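You operate a simulated robot arm through the tools that you are given. There is no shell and no other tool.

Carry out the task below with a simulated robot arm. There is one attempt and no reset: what you move stays moved.

TASK
Wind the pink line off grey card 29 and put the card back.
Fine: dial to 10 m, yellow slider at pink, card on the plate, dial back to 0.

It is judged by the outcome, as a careful person would: the job done as asked, and still so three seconds after it is handed in. It fails if anything else is knocked over, pushed out of place, dropped, spilled or broken.

THE ROBOT
A 5-joint arm with a two-finger parallel gripper, fixed in place. Base frame: the origin is at the foot of the arm, x ahead of it, y to its left, z up; the work surface is at about z = 906. Units: mm, rad, N and s.
It reaches about 1134 mm from its shoulder. Its first joint turns from -2.601 to 2.601 rad. Payload 1.57 kg.
The tool frame sits at the grasp point between the pads (the TCP): z along the fingers, y along the line on which they close. The tips reach 30 mm beyond it. The gripper opens to 110 mm. The fingers are 24 mm wide and 12 mm thick; the gripper's body (48 by 112 mm) begins 78 mm behind the TCP.
Orientation is that of the tool frame in the base frame, as a unit quaternion [x, y, z, w]. With the fingers straight down and closing along the base's y, the tool's x points along the base's -x, its y along +y and its z along -z.

THE INTERFACE
- The arm moves only by the tool send_rows. Its argument "motion" is a list of rows, each an object of numbers (a shift or turn left out is 0, a gripper value left out holds the last): "gripper": the gripper command, from -1 (fully open) to 1 (shut), values between in proportion; "dx", "dy", "dz": the shift along the base's x, y, z in mm; "rx", "ry", "rz": the turn, a rotation vector about the base's x, y, z in rad. In form: [{"gripper": .., "dx": .., "dy": .., "dz": .., "rx": .., "ry": .., "rz": ..}, ...]. A call has 1 to 20 rows; each row shifts and turns the commanded pose from where the row before left it. A row lasts 0.2 s, in which the tool goes at most 50 mm and 0.15 rad; a call with a longer step from one row to the next is refused whole, and so is a gripper value outside its range. Where a pose cannot be reached the arm comes as near as it can. A force on the tool above 40 N (or 10 N above the force at the start of the call, whichever is more), or a blocked arm, ends the call early, and 0.2 s more pass. Each finger travels about 153 mm/s and halts on what it meets, pressing with about 30 N; the grip force reading is that of the motor and also rises with nothing between the fingers. The clock runs only during rows and for 0.2 s after the last one: add rows that do not move to give the fingers time. It gives the time, the measured TCP pose, the force on the tool (base axes), the opening and the grip force at its end, in the units of the frame above (readings bear some noise), with the torque about the TCP (base axes, N m) and any sound that the robot's microphone picked up.
- Cameras (640 x 400 px; columns grow to the right, rows downward): "scene" is fixed at [48.9, 649, 1473.6]; the picture's right is [-0.23, -0.97, 0.00], its down [-0.76, 0.18, -0.62] and it looks along [0.60, -0.14, -0.78] (base axes); focal length 322 px, centre (320, 200). "wrist" rides on the gripper at [70, 16, -141] in the tool frame; the picture's right is [-0.23, 0.97, 0.00], its down [-0.86, -0.20, -0.48] and it looks along [-0.47, -0.11, 0.88] (tool axes); focal length 222 px, centre (320, 200). There is no depth. A picture from a camera that has moved, and an enlarged one, comes with that camera's place and axes in the base frame and with its lens.
- camera(camera): a new picture of that camera. No time passes.
- raise_lower(by): slides the trunk up (or, below 0, down) by that many mm; the arm rides with it, the base frame stays. It gives what a move gives, with no picture.
- inspect(camera, box): a new picture of the part [left, top, right, bottom] of that camera's present view, enlarged. No time passes.
- sign_off(): hands the job in; it is judged then, once.

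Nothing tells you positions but the pictures and the camera data. Unless the task says otherwise, let go and move clear before handing in.

The tools are called as name(argument=value, ...) on one line, values as JSON. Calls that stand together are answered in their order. send_rows: Moves the arm, as the interface text tells. Its arguments: {"type":"object","properties":{"motion":{"type":"array"}},"required":["motion"]} The other tools are called the same way: raise_lower (by) slides the trunk up or down; camera (camera) takes a picture; inspect (camera, box) takes an enlarged picture of a part of a camera's view; sign_off () hands the job in.

At the start:

```text
t: 0.0
ee_pos: [387.3, 443.7, 1167.8]
orientation: [0.0, 1.0, -0.001, 0.0]
wrist_force: [-0.4, -0.1, 0.7]
wrist_torque: [0.0, 0.04, -0.04]
opening: 110.0
finger_force: 0.1
trunk travel left (down, up): [-901.0, 69.0]
```

scene: 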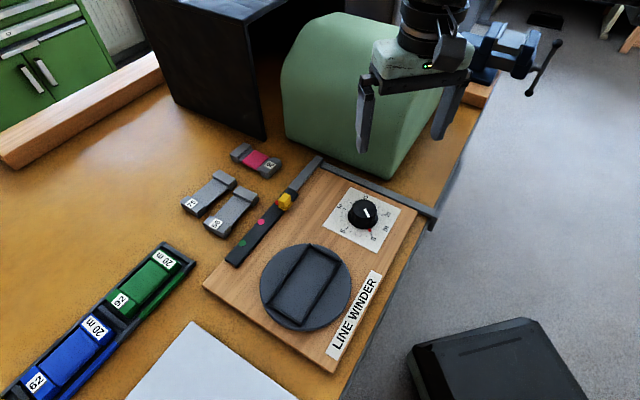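
wrist: 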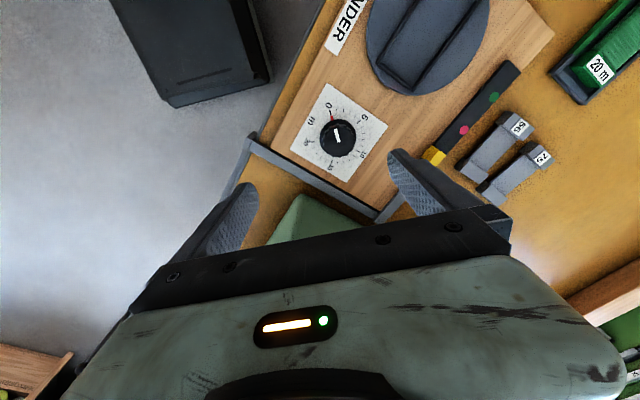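

I see a line winder board with a dial, a yellow slider on a colour track, a turntable plate, and a few grey cards next to it. I'll zoom in before moving anything.

inspect(camera="scene", box=[160, 130, 320, 280])

inspect(camera="scene", box=[300, 160, 440, 280])

inspect(camera="scene", box=[200, 220, 420, 380])

inspect(camera="wrist", box=[280, 60, 420, 200])

inspect(camera="scene", box=[0, 230, 200, 400])

```text
2.67 times, centred on (240, 205) of scene
camera zoom: at [48.9, 649.0, 1473.6], right [-0.23, -0.97, 0.0], down [-0.76, 0.18, -0.62], along [0.6, -0.14, -0.78], focal length 859 px, centre (533, 187)
```

zoom: 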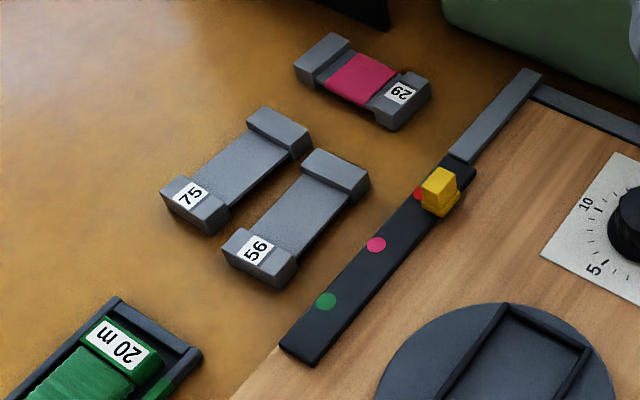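

```text
3.33 times, centred on (370, 220) of scene
camera zoom: at [48.9, 649.0, 1473.6], right [-0.23, -0.97, 0.0], down [-0.76, 0.18, -0.62], along [0.6, -0.14, -0.78], focal length 1073 px, centre (153, 133)
```

zoom: 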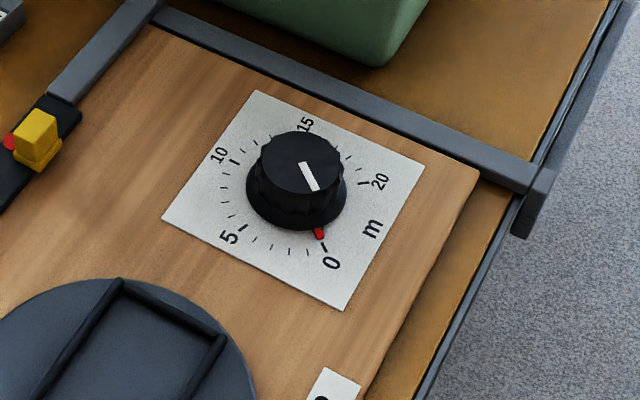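

```text
2.50 times, centred on (310, 300) of scene
camera zoom: at [48.9, 649.0, 1473.6], right [-0.23, -0.97, 0.0], down [-0.76, 0.18, -0.62], along [0.6, -0.14, -0.78], focal length 805 px, centre (345, -50)
```

zoom: 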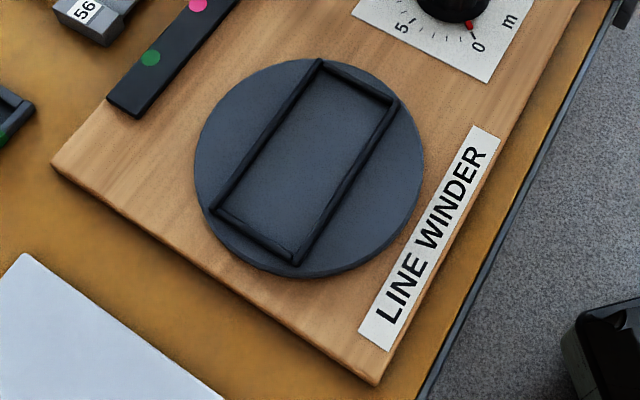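

```text
2.86 times, centred on (350, 130) of wrist
camera zoom: at [317.5, 461.1, 1308.7], right [0.23, 0.97, 0.0], down [0.86, -0.2, 0.48], along [0.47, -0.11, -0.88], focal length 635 px, centre (234, 400)
```

zoom: 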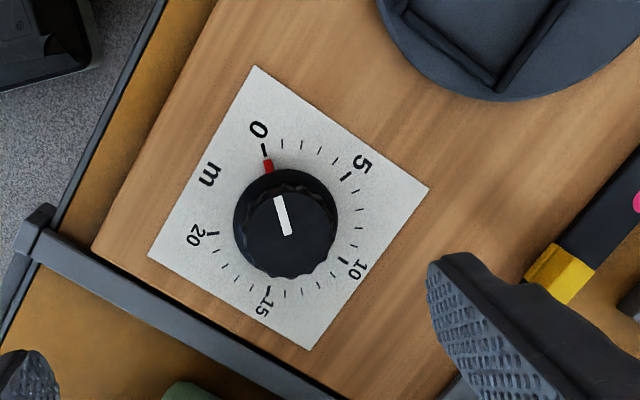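

```text
2.35 times, centred on (100, 315) of scene
camera zoom: at [48.9, 649.0, 1473.6], right [-0.23, -0.97, 0.0], down [-0.76, 0.18, -0.62], along [0.6, -0.14, -0.78], focal length 758 px, centre (838, -71)
```

zoom: 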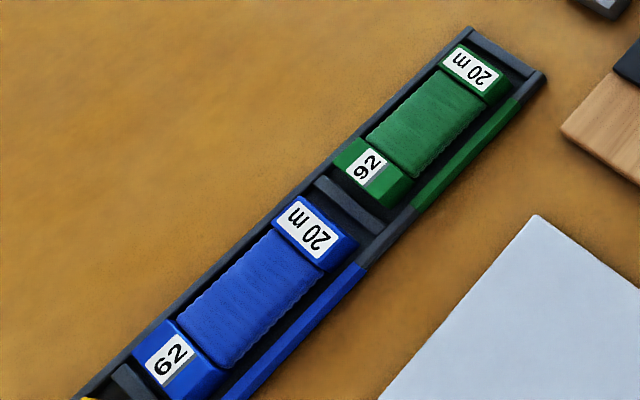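

The dial is at 0, and the track dots read red (where the slider is), pink, then green. Card 29 lies past cards 75 and 56. I'll raise the arm over the cards for a closer wrist view, without touching anything.

send_rows(motion=[{"gripper": -1, "dx": 10, "dy": 35, "dz": 0}, {"dx": 10, "dy": 35}, {"dx": 10, "dy": 35}, {"dx": 10, "dy": 35}, {"dx": 10, "dy": 35}, {"dx": 10, "dy": 35}, {}, {}])

camera(camera="wrist")

camera(camera="scene")

```text
t: 1.8
ee_pos: [448.0, 654.4, 1166.6]
orientation: [0.0, 1.0, 0.0, 0.0]
wrist_force: [-0.5, -0.8, 0.9]
wrist_torque: [0.01, -0.01, -0.02]
opening: 109.8
finger_force: 0.0
trunk travel left (down, up): [-901.0, 69.0]
```

```text
taken
camera wrist: at [378.1, 670.8, 1308.7], right [0.23, 0.97, 0.0], down [0.86, -0.2, 0.48], along [0.47, -0.11, -0.88], focal length 222 px, centre (320, 200)
```

wrist: 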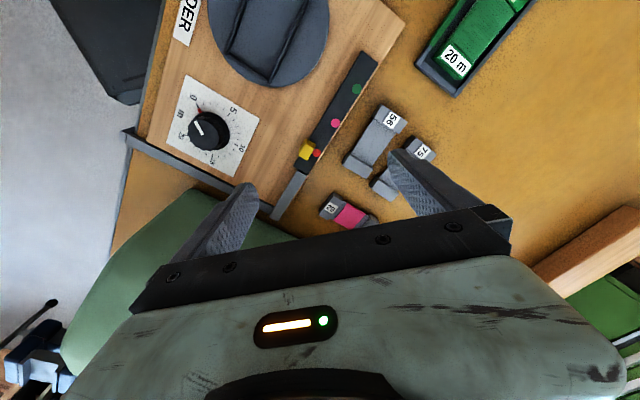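

```text
taken
```

scene: 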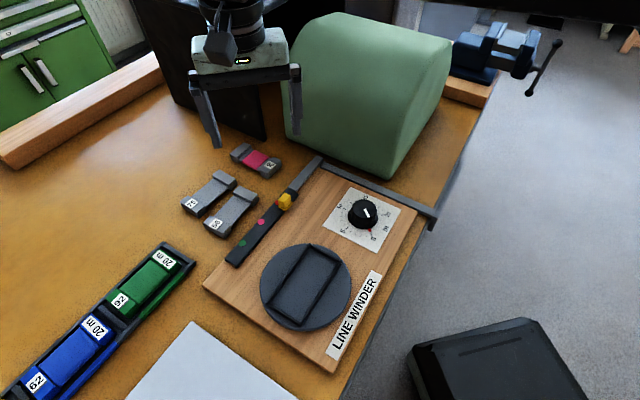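

The wrist camera now sees the board, slider and cards. I'll zoom in on each of them.

inspect(camera="wrist", box=[280, 40, 440, 240])

inspect(camera="wrist", box=[300, 170, 400, 235])

inspect(camera="wrist", box=[200, 0, 340, 90])

inspect(camera="wrist", box=[280, 110, 360, 170])

```text
2.00 times, centred on (360, 140) of wrist
camera zoom: at [378.1, 670.8, 1308.7], right [0.23, 0.97, 0.0], down [0.86, -0.2, 0.48], along [0.47, -0.11, -0.88], focal length 444 px, centre (240, 320)
```

zoom: 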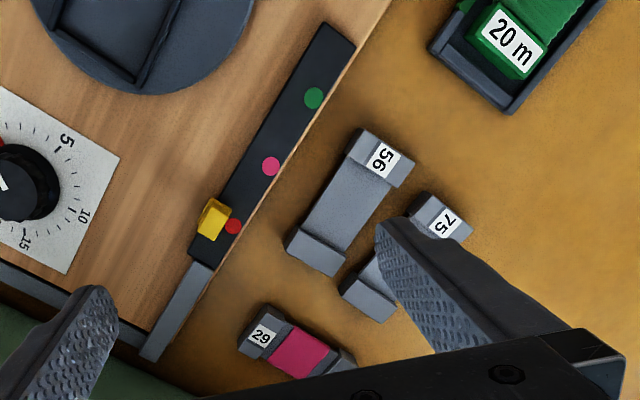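

```text
6.15 times, centred on (350, 202) of wrist
camera zoom: at [378.1, 670.8, 1308.7], right [0.23, 0.97, 0.0], down [0.86, -0.2, 0.48], along [0.47, -0.11, -0.88], focal length 1367 px, centre (135, 185)
```

zoom: 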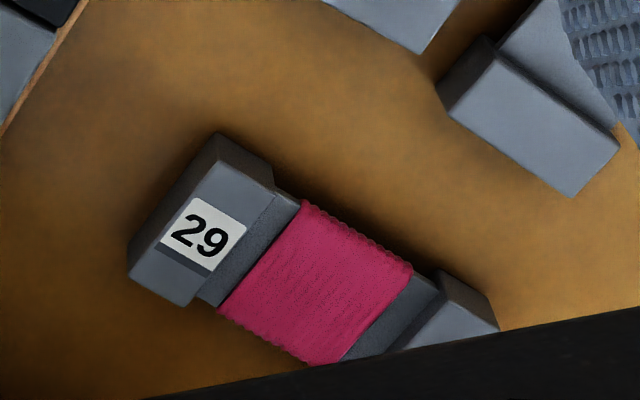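

```text
4.44 times, centred on (270, 45) of wrist
camera zoom: at [378.1, 670.8, 1308.7], right [0.23, 0.97, 0.0], down [0.86, -0.2, 0.48], along [0.47, -0.11, -0.88], focal length 987 px, centre (542, 889)
```

zoom: 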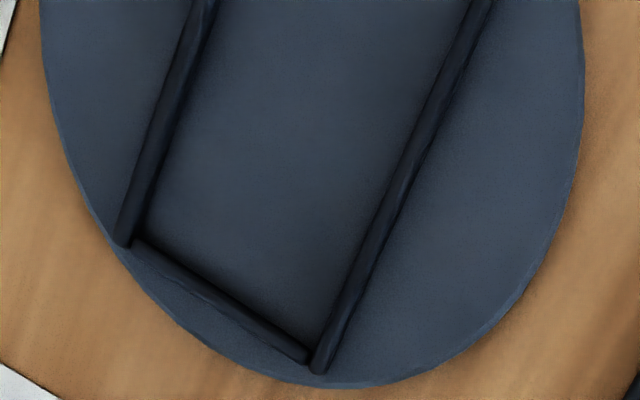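

```text
6.67 times, centred on (320, 140) of wrist
camera zoom: at [378.1, 670.8, 1308.7], right [0.23, 0.97, 0.0], down [0.86, -0.2, 0.48], along [0.47, -0.11, -0.88], focal length 1481 px, centre (320, 600)
```

zoom: 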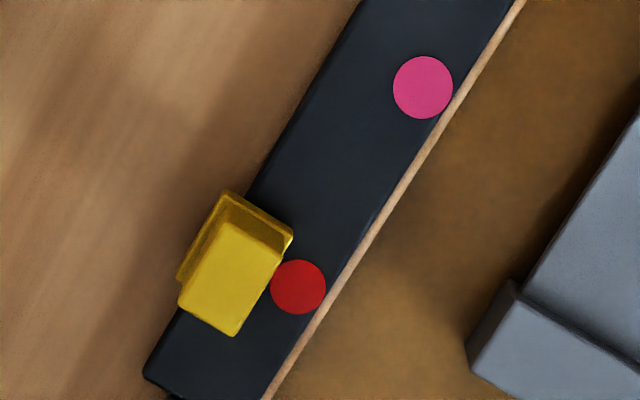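

Card 29 and the slider are located, and pink is the middle dot. I'll move forward a little at the same height so the gripper doesn't hide card 29.

send_rows(motion=[{"dx": 35, "dy": 5, "dz": -10}, {"dx": 35, "dy": 5, "dz": -10}, {"dx": 30, "dy": 5, "dz": -10}, {}, {}])

camera(camera="wrist")

inspect(camera="wrist", box=[280, 80, 400, 200])

inspect(camera="wrist", box=[240, 20, 400, 120])

inspect(camera="scene", box=[220, 130, 300, 190])

```text
t: 3.0
ee_pos: [547.2, 669.4, 1167.3]
orientation: [0.001, 1.0, 0.0, 0.0]
wrist_force: [0.2, -0.2, -0.4]
wrist_torque: [0.01, -0.03, 0.02]
opening: 109.9
finger_force: 0.0
out of reach, approached as far as the arm can: row 1, 2, 3
trunk travel left (down, up): [-901.0, 69.0]
```

```text
taken
camera wrist: at [477.4, 686.0, 1308.7], right [0.23, 0.97, 0.0], down [0.86, -0.2, 0.48], along [0.47, -0.11, -0.88], focal length 222 px, centre (320, 200)
```

wrist: 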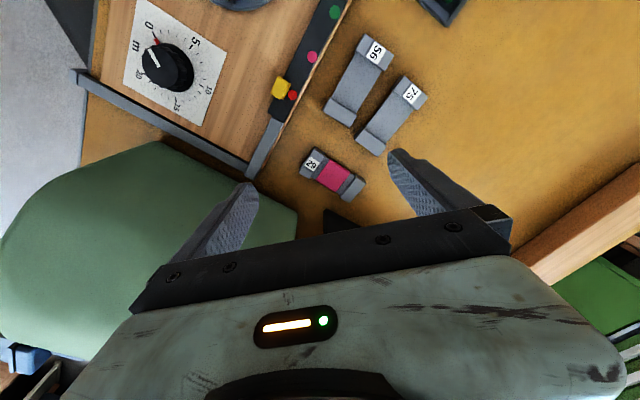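

```text
3.33 times, centred on (340, 140) of wrist
camera zoom: at [477.4, 686.0, 1308.7], right [0.23, 0.97, 0.0], down [0.86, -0.2, 0.48], along [0.47, -0.11, -0.88], focal length 740 px, centre (253, 400)
```

zoom: 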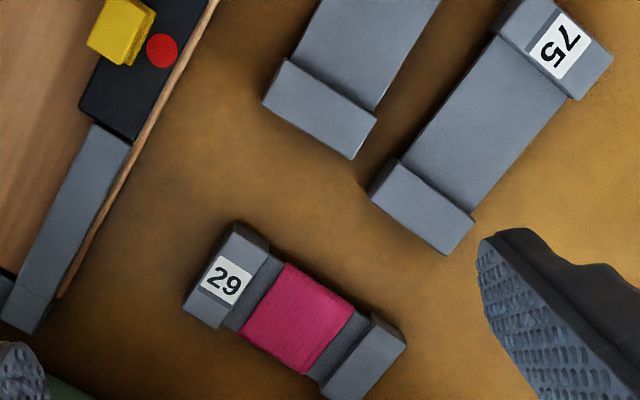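

```text
4.00 times, centred on (320, 70) of wrist
camera zoom: at [477.4, 686.0, 1308.7], right [0.23, 0.97, 0.0], down [0.86, -0.2, 0.48], along [0.47, -0.11, -0.88], focal length 888 px, centre (320, 720)
```

zoom: 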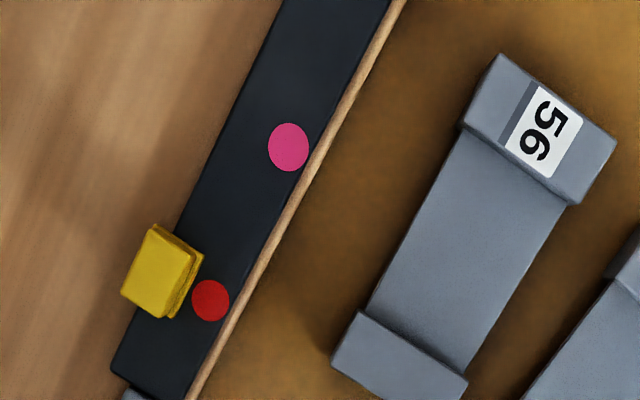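

```text
6.67 times, centred on (260, 160) of scene
camera zoom: at [48.9, 649.0, 1473.6], right [-0.23, -0.97, 0.0], down [-0.76, 0.18, -0.62], along [0.6, -0.14, -0.78], focal length 2147 px, centre (720, 467)
```

zoom: 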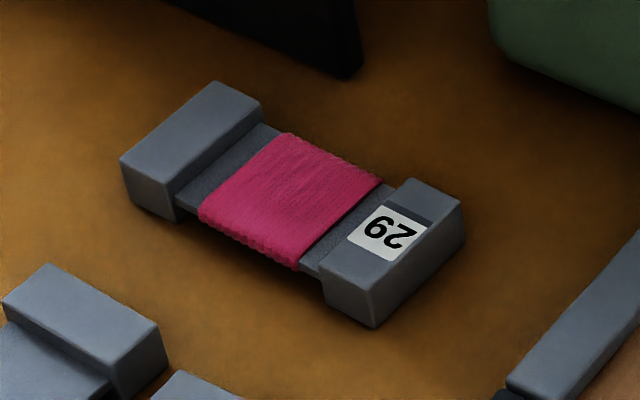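

Moving down was reported out of reach here, so the height has to come from the trunk slide. Before deciding on the grasp I'll measure the card and the other features at high zoom.

inspect(camera="wrist", box=[295, 140, 370, 205])

inspect(camera="wrist", box=[260, 65, 310, 110])

inspect(camera="scene", box=[260, 180, 310, 220])

inspect(camera="scene", box=[250, 230, 360, 340])

```text
6.15 times, centred on (332, 172) of wrist
camera zoom: at [477.4, 686.0, 1308.7], right [0.23, 0.97, 0.0], down [0.86, -0.2, 0.48], along [0.47, -0.11, -0.88], focal length 1367 px, centre (243, 369)
```

zoom: 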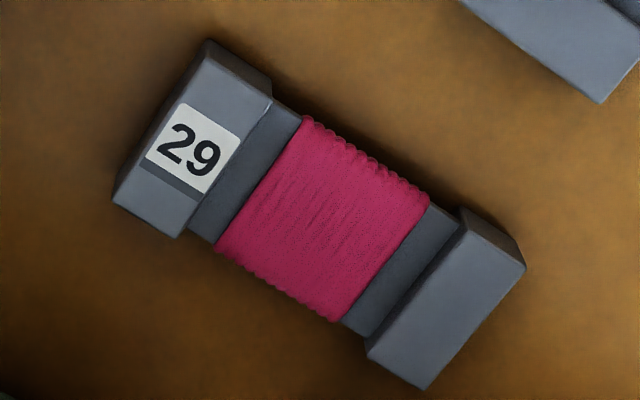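

```text
8.89 times, centred on (285, 88) of wrist
camera zoom: at [477.4, 686.0, 1308.7], right [0.23, 0.97, 0.0], down [0.86, -0.2, 0.48], along [0.47, -0.11, -0.88], focal length 1974 px, centre (631, 1200)
```

zoom: 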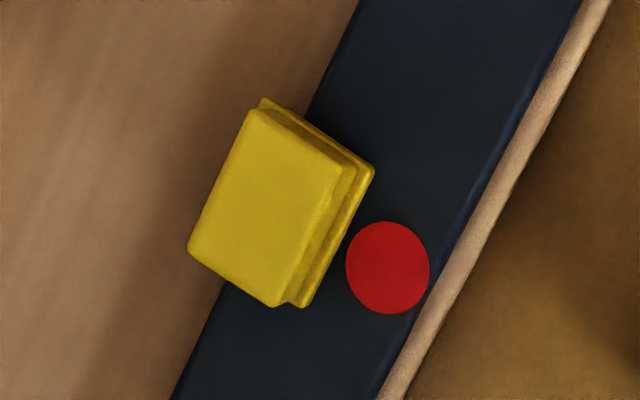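

```text
10.00 times, centred on (285, 200) of scene
camera zoom: at [48.9, 649.0, 1473.6], right [-0.23, -0.97, 0.0], down [-0.76, 0.18, -0.62], along [0.6, -0.14, -0.78], focal length 3220 px, centre (670, 200)
```

zoom: 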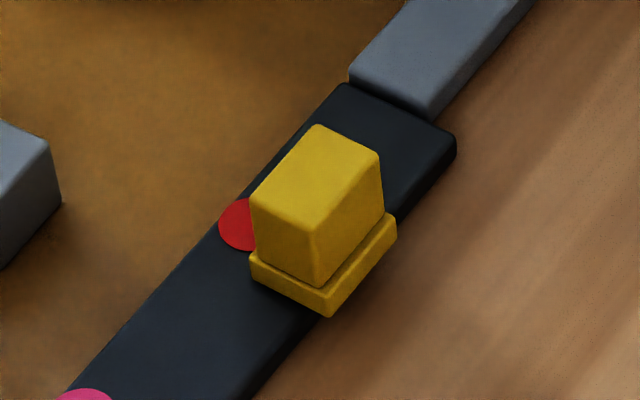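

```text
3.64 times, centred on (305, 285) of scene
camera zoom: at [48.9, 649.0, 1473.6], right [-0.23, -0.97, 0.0], down [-0.76, 0.18, -0.62], along [0.6, -0.14, -0.78], focal length 1171 px, centre (374, -109)
```

zoom: 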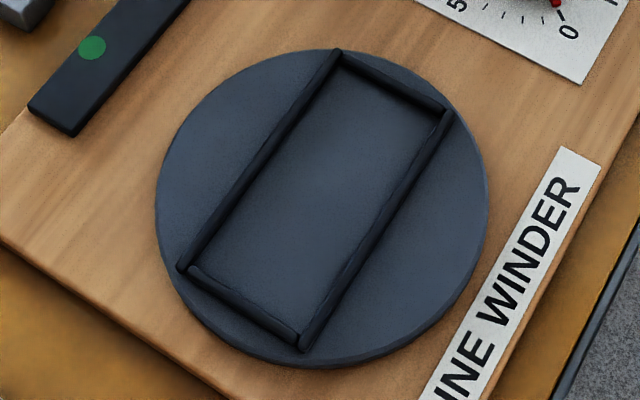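

Card 29 is about 117 × 51 mm, centred near (642, 671) at roughly 43°. The slider is near (476.5, 624), and it has to go 60 mm along (-0.707, +0.707) to reach pink. I'll do the dial first, moving above it at travel height and checking how the commanded height behaves.

send_rows(motion=[{"dx": -24.8, "dy": -33}, {"dx": -24.8, "dy": -33}, {"dx": -24.8, "dy": -33}, {"dx": -24.8, "dy": -33}, {"dx": -24.8, "dy": -33}, {"dx": -24.8, "dy": -33}, {}, {}])

camera(camera="wrist")

```text
t: 4.8
ee_pos: [397.6, 471.9, 1167.7]
orientation: [0.0, 1.0, 0.0, 0.0]
wrist_force: [0.0, -0.6, -0.5]
wrist_torque: [0.01, -0.02, -0.01]
opening: 110.1
finger_force: 0.0
trunk travel left (down, up): [-901.0, 69.0]
```

```text
taken
camera wrist: at [328.4, 488.2, 1308.7], right [0.23, 0.97, 0.0], down [0.86, -0.2, 0.48], along [0.47, -0.11, -0.88], focal length 222 px, centre (320, 200)
```

wrist: 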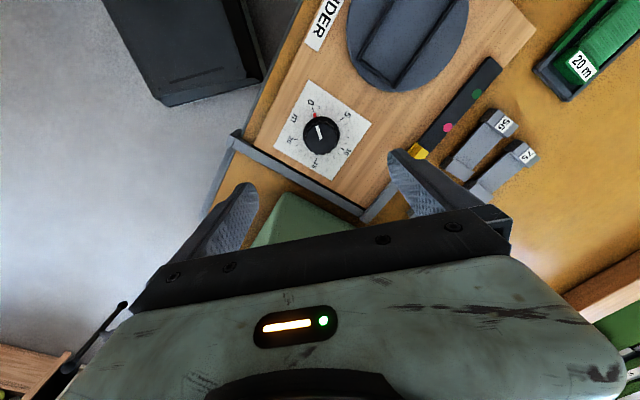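

The TCP is above the dial and the height hasn't changed. I'll lower the trunk partway and look again to line up with the knob.

raise_lower(by=-110)

camera(camera="wrist")

inspect(camera="wrist", box=[250, 70, 400, 190])

camera(camera="scene")

```text
t: 6.2
ee_pos: [397.8, 469.9, 1057.5]
orientation: [0.0, 1.0, 0.0, 0.0]
wrist_force: [0.1, -0.4, -0.2]
wrist_torque: [-0.03, -0.03, 0.01]
opening: 110.0
finger_force: 0.0
trunk travel left (down, up): [-791.0, 179.0]
```

```text
taken
camera wrist: at [328.5, 488.1, 1198.7], right [0.23, 0.97, 0.0], down [0.86, -0.2, 0.48], along [0.47, -0.11, -0.88], focal length 222 px, centre (320, 200)
```

wrist: 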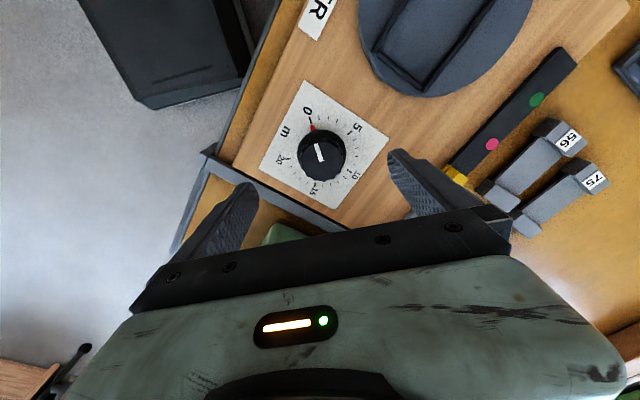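

```text
3.33 times, centred on (325, 130) of wrist
camera zoom: at [328.5, 488.1, 1198.7], right [0.23, 0.97, 0.0], down [0.86, -0.2, 0.48], along [0.47, -0.11, -0.88], focal length 740 px, centre (303, 433)
```

zoom: 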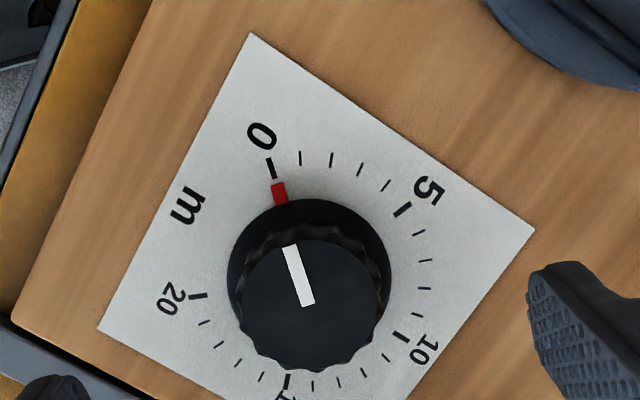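

```text
taken
```

scene: 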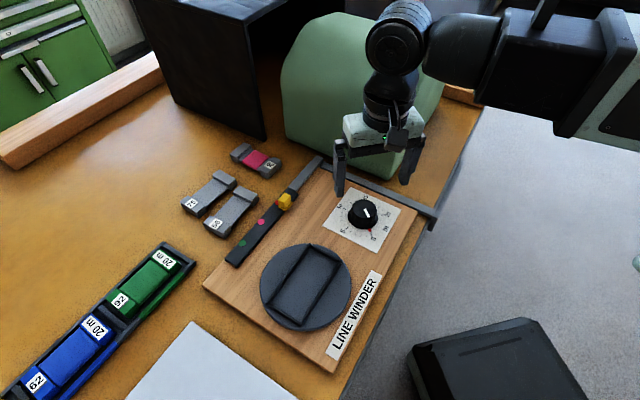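

The knob top looks to be near (408–410, 472), but I need it to about a millimetre. I'll spin the tool both ways in the air, which gives two opposing views and also tests the spin range for the 140° turn.

send_rows(motion=[{"dx": 10, "rz": 0.15}, {"rz": 0.15}, {"rz": 0.15}, {"rz": 0.15}, {"rz": 0.15}, {"rz": 0.15}, {"rz": 0.15}, {"rz": 0.15}, {}, {}])

camera(camera="wrist")

inspect(camera="wrist", box=[250, 70, 400, 190])

```text
t: 8.4
ee_pos: [409.1, 471.3, 1057.4]
orientation: [-0.565, 0.825, -0.001, 0.0]
wrist_force: [-0.6, 0.2, 0.1]
wrist_torque: [0.03, 0.02, 0.02]
opening: 110.3
finger_force: 0.0
trunk travel left (down, up): [-791.0, 179.0]
```

```text
taken
camera wrist: at [368.0, 412.8, 1198.7], right [-0.83, 0.56, 0.0], down [0.5, 0.72, 0.48], along [0.27, 0.4, -0.88], focal length 222 px, centre (320, 200)
```

wrist: 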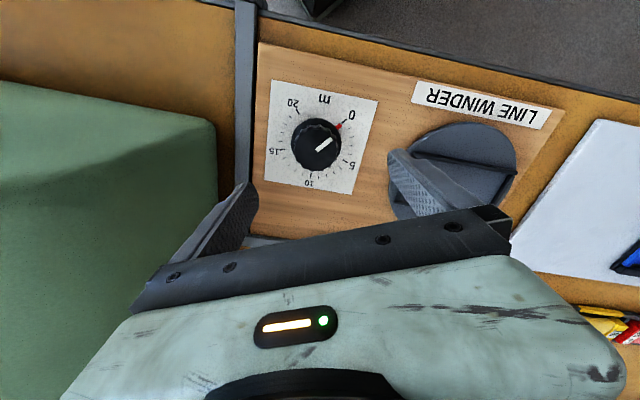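

```text
3.33 times, centred on (325, 130) of wrist
camera zoom: at [368.0, 412.8, 1198.7], right [-0.83, 0.56, 0.0], down [0.5, 0.72, 0.48], along [0.27, 0.4, -0.88], focal length 740 px, centre (303, 433)
```

zoom: 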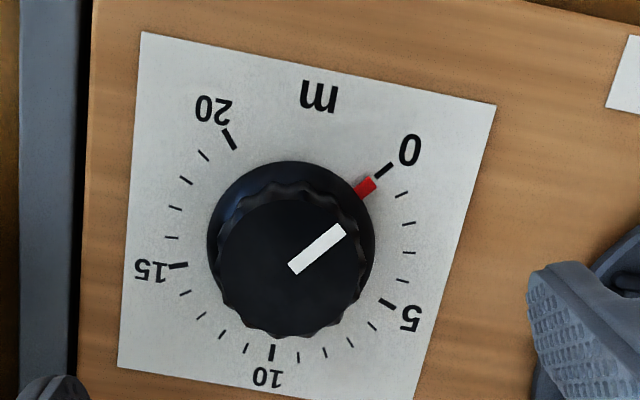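

The spin works this way. I'll zoom in on the knob from here, then spin the other way for the opposite view.

inspect(camera="wrist", box=[285, 110, 350, 180])

send_rows(motion=[{"rz": -0.15}, {"rz": -0.15}, {"rz": -0.15}, {"rz": -0.15}, {"rz": -0.15}, {"rz": -0.15}, {"rz": -0.15}, {"rz": -0.15}, {"rz": -0.15}, {"rz": -0.15}, {"rz": -0.15}, {"rz": -0.15}, {"rz": -0.15}, {"rz": -0.15}, {"rz": -0.15}, {"rz": -0.15}, {"rz": -0.04}, {}, {}])

camera(camera="wrist")

inspect(camera="wrist", box=[285, 110, 350, 180])

```text
5.71 times, centred on (318, 145) of wrist
camera zoom: at [368.0, 412.8, 1198.7], right [-0.83, 0.56, 0.0], down [0.5, 0.72, 0.48], along [0.27, 0.4, -0.88], focal length 1269 px, centre (334, 514)
```

zoom: 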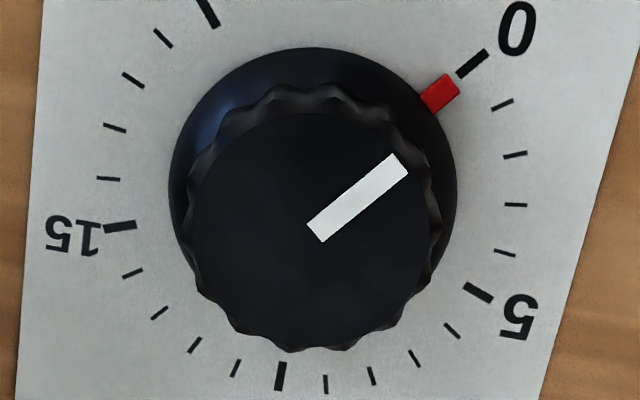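

```text
t: 12.4
ee_pos: [407.5, 470.8, 1058.3]
orientation: [0.581, 0.814, 0.0, 0.0]
wrist_force: [0.5, -0.2, 0.5]
wrist_torque: [-0.03, 0.02, 0.02]
opening: 110.0
finger_force: 0.1
trunk travel left (down, up): [-791.0, 179.0]
```

```text
taken
camera wrist: at [401.0, 543.1, 1198.7], right [0.99, 0.1, 0.0], down [0.09, -0.87, 0.48], along [0.05, -0.48, -0.88], focal length 222 px, centre (320, 200)
```

wrist: 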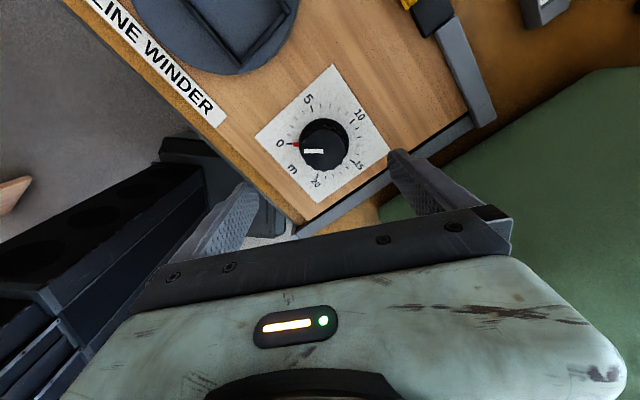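

```text
5.71 times, centred on (318, 145) of wrist
camera zoom: at [401.0, 543.1, 1198.7], right [0.99, 0.1, 0.0], down [0.09, -0.87, 0.48], along [0.05, -0.48, -0.88], focal length 1269 px, centre (334, 514)
```

zoom: 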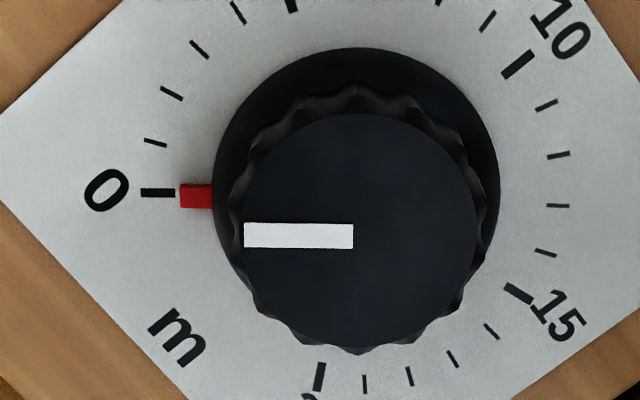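

Two opposing views agree: knob top centre is (413.6, 470.6), z about 941, roughly 48 mm across. I'll centre the tool over it, go back to the +1.2 rad start angle, narrow the fingers, and lower in two steps.

send_rows(motion=[{"gripper": -0.4, "dx": 5.2, "dy": -1.4, "rz": 0.15}, {"rz": 0.15}, {"rz": 0.15}, {"rz": 0.15}, {"rz": 0.15}, {"rz": 0.15}, {"rz": 0.15}, {"rz": 0.15}, {"rz": 0.15}, {"rz": 0.15}, {"rz": 0.15}, {"rz": 0.15}, {"rz": 0.15}, {"rz": 0.15}, {"rz": 0.15}, {"rz": 0.15}, {"rz": 0.04}, {}, {}])

raise_lower(by=-70)

camera(camera="wrist")

inspect(camera="scene", box=[310, 100, 450, 260])

```text
t: 16.4
ee_pos: [414.3, 469.7, 1058.4]
orientation: [-0.566, 0.825, 0.0, 0.0]
wrist_force: [-0.2, -1.0, -0.6]
wrist_torque: [-0.01, 0.0, -0.04]
opening: 77.2
finger_force: 0.0
trunk travel left (down, up): [-791.0, 179.0]
```

```text
t: 17.5
ee_pos: [414.2, 470.8, 988.9]
orientation: [-0.564, 0.826, 0.0, -0.001]
wrist_force: [0.2, 0.6, -0.2]
wrist_torque: [-0.02, 0.0, 0.0]
opening: 77.0
finger_force: 0.1
trunk travel left (down, up): [-721.0, 249.0]
```

```text
taken
camera wrist: at [372.9, 411.5, 1128.7], right [-0.82, 0.57, 0.0], down [0.5, 0.72, 0.48], along [0.27, 0.39, -0.88], focal length 222 px, centre (320, 200)
```

wrist: 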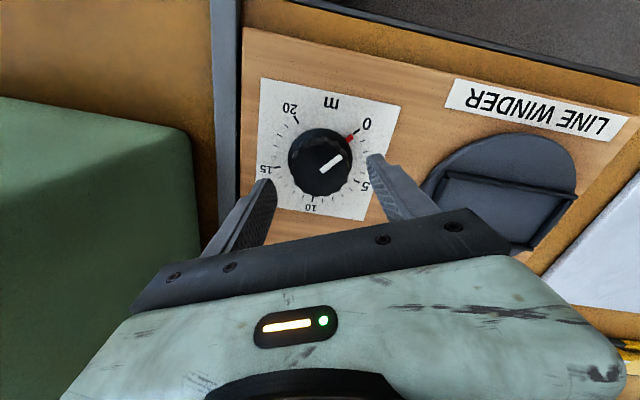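

```text
2.50 times, centred on (380, 180) of scene
camera zoom: at [48.9, 649.0, 1473.6], right [-0.23, -0.97, 0.0], down [-0.76, 0.18, -0.62], along [0.6, -0.14, -0.78], focal length 805 px, centre (170, 250)
```

zoom: 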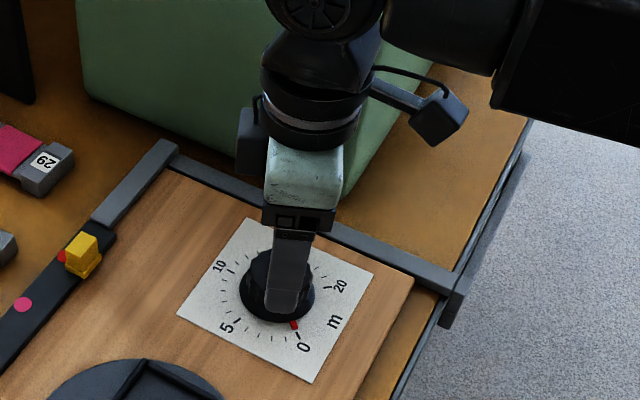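

The fingers straddle the knob symmetrically. I'll lower the last 37 mm and close on it.

raise_lower(by=-37)

inspect(camera="scene", box=[310, 140, 430, 260])

camera(camera="wrist")

```text
t: 18.3
ee_pos: [413.8, 469.8, 951.4]
orientation: [-0.564, 0.825, 0.0, -0.001]
wrist_force: [0.5, -0.4, -0.6]
wrist_torque: [0.01, 0.01, -0.01]
opening: 77.0
finger_force: 0.0
trunk travel left (down, up): [-684.0, 286.0]
```

```text
3.33 times, centred on (370, 200) of scene
camera zoom: at [48.9, 649.0, 1473.6], right [-0.23, -0.97, 0.0], down [-0.76, 0.18, -0.62], along [0.6, -0.14, -0.78], focal length 1073 px, centre (153, 200)
```

zoom: 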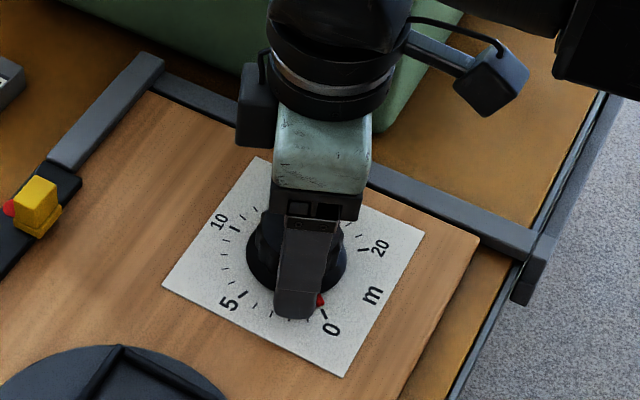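

```text
taken
camera wrist: at [372.9, 411.5, 1091.7], right [-0.82, 0.57, 0.0], down [0.5, 0.72, 0.48], along [0.27, 0.39, -0.88], focal length 222 px, centre (320, 200)
```

wrist: 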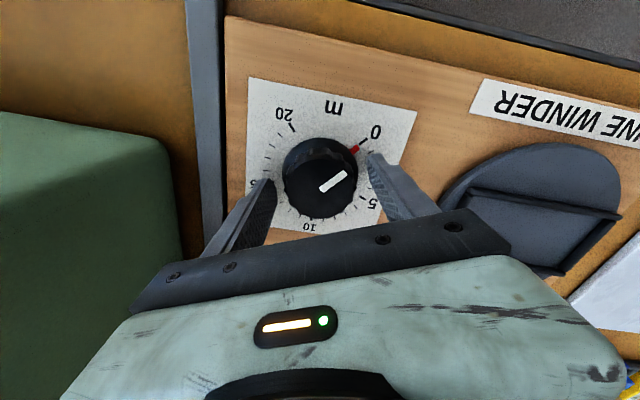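

The knob sits squarely between the fingers. I'll close on it now.

send_rows(motion=[{"gripper": 0.0}, {"gripper": 0.2}, {"gripper": 1}, {"gripper": 1}, {}])

camera(camera="wrist")

```text
t: 19.5
ee_pos: [413.8, 469.7, 951.9]
orientation: [-0.564, 0.826, 0.001, 0.0]
wrist_force: [-1.8, 1.1, -0.7]
wrist_torque: [0.03, 0.27, -0.01]
opening: 61.6
finger_force: 45.0
trunk travel left (down, up): [-684.0, 286.0]
```

```text
taken
camera wrist: at [372.9, 411.6, 1091.7], right [-0.82, 0.57, 0.0], down [0.5, 0.72, 0.48], along [0.27, 0.39, -0.88], focal length 222 px, centre (320, 200)
```

wrist: 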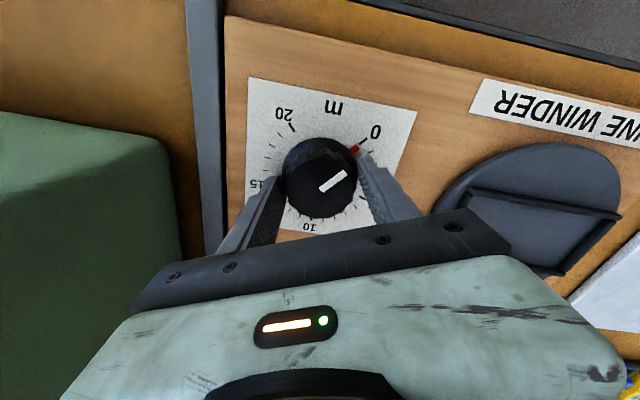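

The opening of 61.6 mm means the fingertips are on the wide skirt and not the fluted knob. I'll open, rise 8 mm and grip again higher up.

send_rows(motion=[{"gripper": -0.4}, {"gripper": -0.4}, {}])

raise_lower(by=8)

send_rows(motion=[{"gripper": 0.0}, {"gripper": 0.2}, {"gripper": 1}, {"gripper": 1}, {}])

inspect(camera="scene", box=[330, 170, 410, 250])

inspect(camera="wrist", box=[230, 70, 430, 250])

```text
t: 20.3
ee_pos: [413.6, 471.1, 951.6]
orientation: [-0.564, 0.826, 0.0, 0.0]
wrist_force: [0.4, -0.5, 1.1]
wrist_torque: [-0.02, -0.01, -0.01]
opening: 77.1
finger_force: 0.0
trunk travel left (down, up): [-684.0, 286.0]
```

```text
t: 20.9
ee_pos: [413.8, 471.6, 958.4]
orientation: [-0.564, 0.826, 0.0, 0.001]
wrist_force: [-0.4, 0.7, 0.4]
wrist_torque: [-0.02, 0.05, 0.0]
opening: 77.2
finger_force: 0.1
trunk travel left (down, up): [-692.0, 278.0]
```

```text
t: 22.1
ee_pos: [413.8, 470.1, 958.3]
orientation: [-0.564, 0.826, 0.0, 0.0]
wrist_force: [-3.2, 0.8, -1.6]
wrist_torque: [-0.12, -0.37, -0.01]
opening: 51.3
finger_force: 44.5
trunk travel left (down, up): [-692.0, 278.0]
```

```text
5.00 times, centred on (370, 210) of scene
camera zoom: at [48.9, 649.0, 1473.6], right [-0.23, -0.97, 0.0], down [-0.76, 0.18, -0.62], along [0.6, -0.14, -0.78], focal length 1610 px, centre (70, 150)
```

zoom: 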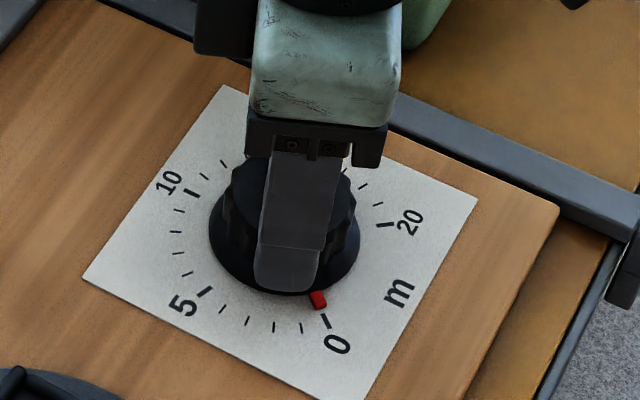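

```text
2.22 times, centred on (330, 160) of wrist
camera zoom: at [372.8, 411.6, 1099.7], right [-0.82, 0.57, 0.0], down [0.5, 0.72, 0.48], along [0.27, 0.39, -0.88], focal length 494 px, centre (298, 289)
```

zoom: 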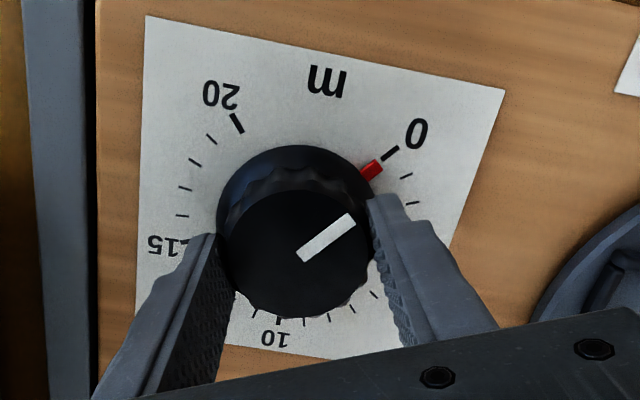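

I now have a firm grip on the fluted knob at 51 mm. The ticks measure 14° per metre, so 10 m is 140° clockwise. I'll turn part of the way first and check that the knob follows.

send_rows(motion=[{"gripper": 1, "rz": -0.1}, {"rz": -0.15}, {"rz": -0.15}, {"rz": -0.1}, {}])

inspect(camera="wrist", box=[230, 70, 430, 250])

inspect(camera="scene", box=[330, 170, 410, 250])

```text
t: 23.3
ee_pos: [413.6, 470.3, 959.3]
orientation: [-0.341, 0.94, 0.001, 0.0]
wrist_force: [-1.9, -0.9, -3.5]
wrist_torque: [0.25, 0.33, 0.01]
opening: 51.7
finger_force: 44.9
trunk travel left (down, up): [-692.0, 278.0]
```

```text
2.22 times, centred on (330, 160) of wrist
camera zoom: at [349.5, 438.3, 1099.7], right [-0.45, 0.89, 0.0], down [0.78, 0.4, 0.48], along [0.43, 0.22, -0.88], focal length 494 px, centre (298, 289)
```

zoom: 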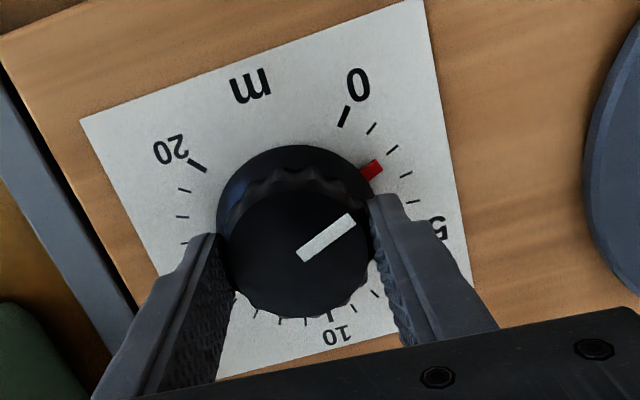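

```text
5.00 times, centred on (370, 210) of scene
camera zoom: at [48.9, 649.0, 1473.6], right [-0.23, -0.97, 0.0], down [-0.76, 0.18, -0.62], along [0.6, -0.14, -0.78], focal length 1610 px, centre (70, 150)
```

zoom: 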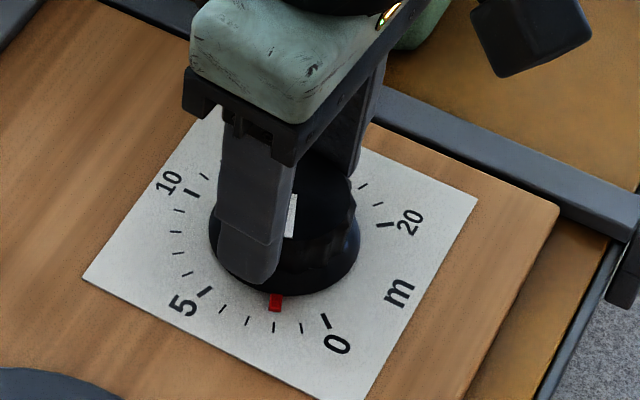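

The knob follows the tool, and the pointer now reads about 2 m. I'll turn the remaining 1.94 rad.

send_rows(motion=[{"gripper": 1, "rz": -0.1}, {"rz": -0.15}, {"rz": -0.15}, {"rz": -0.15}, {"rz": -0.15}, {"rz": -0.15}, {"rz": -0.15}, {"rz": -0.15}, {"rz": -0.15}, {"rz": -0.15}, {"rz": -0.15}, {"rz": -0.15}, {"rz": -0.15}, {"rz": -0.0435}, {}, {}])

inspect(camera="wrist", box=[230, 70, 430, 250])

inspect(camera="scene", box=[330, 170, 410, 250])

```text
t: 26.7
ee_pos: [413.2, 470.2, 959.1]
orientation: [0.582, 0.813, 0.0, 0.001]
wrist_force: [-6.6, -3.9, -9.3]
wrist_torque: [-0.19, -0.22, 0.03]
opening: 51.6
finger_force: 45.1
trunk travel left (down, up): [-692.0, 278.0]
```

```text
2.22 times, centred on (330, 160) of wrist
camera zoom: at [406.2, 541.9, 1099.7], right [1.0, 0.1, 0.0], down [0.09, -0.87, 0.48], along [0.05, -0.48, -0.88], focal length 494 px, centre (298, 289)
```

zoom: 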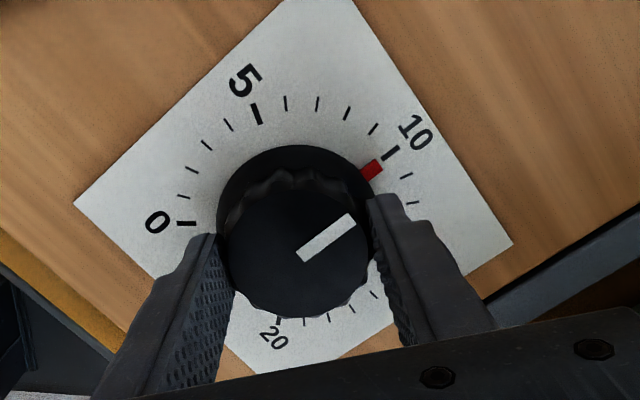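

```text
5.00 times, centred on (370, 210) of scene
camera zoom: at [48.9, 649.0, 1473.6], right [-0.23, -0.97, 0.0], down [-0.76, 0.18, -0.62], along [0.6, -0.14, -0.78], focal length 1610 px, centre (70, 150)
```

zoom: 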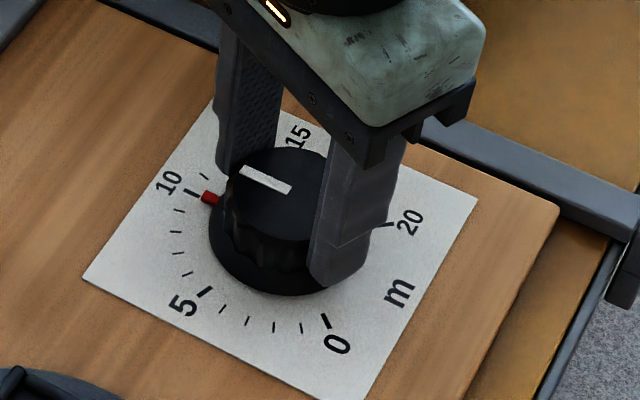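

The pointer is on 10 m. I'll let go, rise clear and check the dial.

send_rows(motion=[{"gripper": 0.0}, {"gripper": -0.4}, {"gripper": -0.4}, {}])

raise_lower(by=100)

inspect(camera="wrist", box=[260, 80, 390, 190])

inspect(camera="scene", box=[220, 130, 420, 330])

```text
t: 27.7
ee_pos: [413.6, 470.1, 959.4]
orientation: [0.582, 0.813, 0.0, 0.001]
wrist_force: [-0.2, 0.1, -0.1]
wrist_torque: [-0.01, 0.0, 0.0]
opening: 76.9
finger_force: 0.0
trunk travel left (down, up): [-692.0, 278.0]
```

```text
t: 29.0
ee_pos: [413.6, 470.3, 1058.7]
orientation: [0.581, 0.814, 0.0, 0.0]
wrist_force: [0.5, -0.1, -0.6]
wrist_torque: [-0.01, -0.03, -0.02]
opening: 77.1
finger_force: 0.0
trunk travel left (down, up): [-792.0, 178.0]
```

```text
3.64 times, centred on (325, 135) of wrist
camera zoom: at [406.6, 542.0, 1199.6], right [1.0, 0.1, 0.0], down [0.09, -0.87, 0.48], along [0.05, -0.48, -0.88], focal length 808 px, centre (302, 436)
```

zoom: 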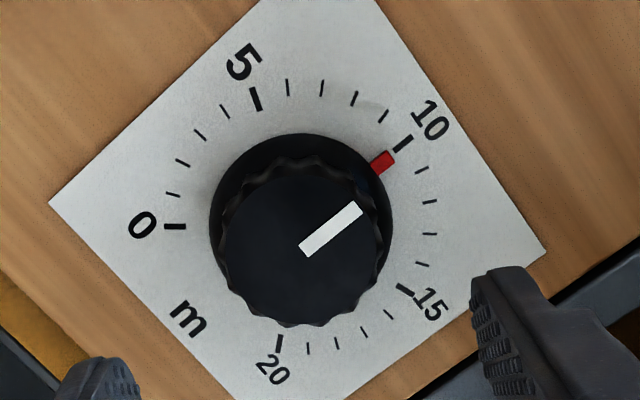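

```text
2.00 times, centred on (320, 230) of scene
camera zoom: at [48.9, 649.0, 1473.6], right [-0.23, -0.97, 0.0], down [-0.76, 0.18, -0.62], along [0.6, -0.14, -0.78], focal length 644 px, centre (320, 140)
```

zoom: 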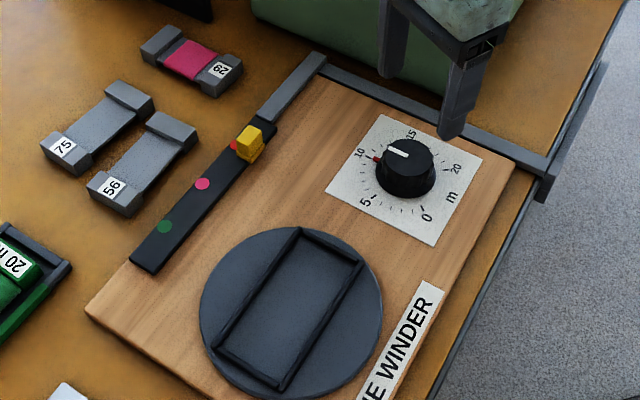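

The dial reads 10 m. Next is the slider: I'll move above it and turn the fingers in line with the track.

send_rows(motion=[{"gripper": -0.4, "dx": 4.5, "dy": 11, "rz": 0.15}, {"dx": 4.5, "dy": 11, "rz": 0.15}, {"dx": 4.5, "dy": 11, "rz": 0.15}, {"dx": 4.5, "dy": 11, "rz": 0.15}, {"dx": 4.5, "dy": 11, "rz": 0.15}, {"dx": 4.5, "dy": 11, "rz": 0.15}, {"dx": 4.5, "dy": 11, "rz": 0.15}, {"dx": 4.5, "dy": 11, "rz": 0.15}, {"dx": 4.5, "dy": 11, "rz": 0.15}, {"dx": 4.5, "dy": 11, "rz": 0.15}, {"dx": 4.5, "dy": 11, "rz": 0.15}, {"dx": 4.5, "dy": 11, "rz": 0.15}, {"dx": 4.5, "dy": 11, "rz": 0.15}, {"dx": 4, "dy": 10.5, "rz": 0.077}, {}, {}])

camera(camera="wrist")

inspect(camera="wrist", box=[270, 90, 370, 180])

```text
t: 32.4
ee_pos: [477.3, 624.2, 1058.2]
orientation: [-0.382, 0.924, 0.0, 0.0]
wrist_force: [-0.5, 0.2, 0.1]
wrist_torque: [-0.01, -0.01, 0.02]
opening: 77.0
finger_force: 0.2
trunk travel left (down, up): [-792.0, 178.0]
```

```text
taken
camera wrist: at [415.4, 586.6, 1199.7], right [-0.53, 0.85, 0.0], down [0.75, 0.46, 0.48], along [0.41, 0.25, -0.88], focal length 222 px, centre (320, 200)
```

wrist: 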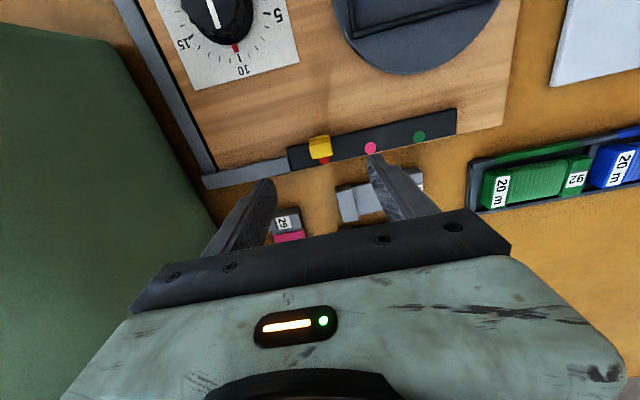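

```text
4.44 times, centred on (320, 135) of wrist
camera zoom: at [415.4, 586.6, 1199.7], right [-0.53, 0.85, 0.0], down [0.75, 0.46, 0.48], along [0.41, 0.25, -0.88], focal length 987 px, centre (320, 489)
```

zoom: 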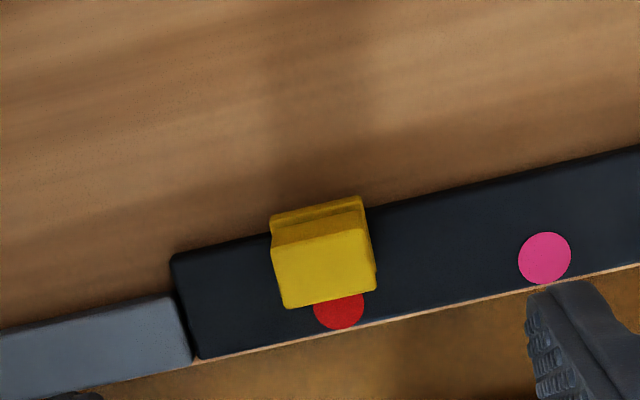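

Two views put the slider top at (475.0, 625.5, 950), with pink 60 mm further along the track. I'll narrow the opening, centre over it and lower so the fingertips stay above its base flange.

send_rows(motion=[{"gripper": 0.15, "dx": -1.2, "dy": 0.7}, {}, {}])

raise_lower(by=-75)

camera(camera="wrist")

inspect(camera="scene", box=[240, 140, 340, 240])

```text
t: 33.2
ee_pos: [476.5, 624.6, 1059.4]
orientation: [-0.382, 0.924, 0.0, 0.0]
wrist_force: [1.0, 0.8, -0.7]
wrist_torque: [0.0, 0.0, 0.02]
opening: 46.9
finger_force: 0.1
trunk travel left (down, up): [-792.0, 178.0]
```

```text
t: 34.3
ee_pos: [476.2, 624.1, 984.3]
orientation: [-0.383, 0.924, 0.0, 0.0]
wrist_force: [0.4, -0.4, 0.0]
wrist_torque: [0.0, 0.01, 0.0]
opening: 47.2
finger_force: 0.0
trunk travel left (down, up): [-717.0, 253.0]
```

```text
taken
camera wrist: at [414.1, 587.3, 1124.7], right [-0.53, 0.85, 0.0], down [0.75, 0.46, 0.48], along [0.41, 0.25, -0.88], focal length 222 px, centre (320, 200)
```

wrist: 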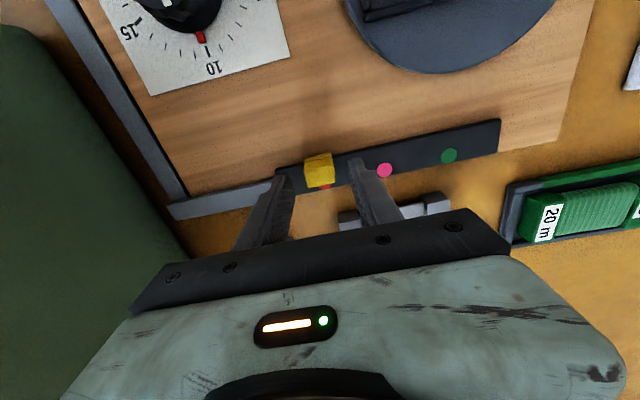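

```text
4.00 times, centred on (290, 190) of scene
camera zoom: at [48.9, 649.0, 1473.6], right [-0.23, -0.97, 0.0], down [-0.76, 0.18, -0.62], along [0.6, -0.14, -0.78], focal length 1288 px, centre (440, 240)
```

zoom: 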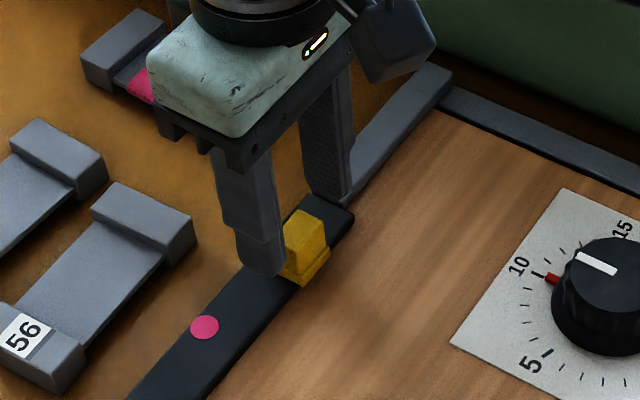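

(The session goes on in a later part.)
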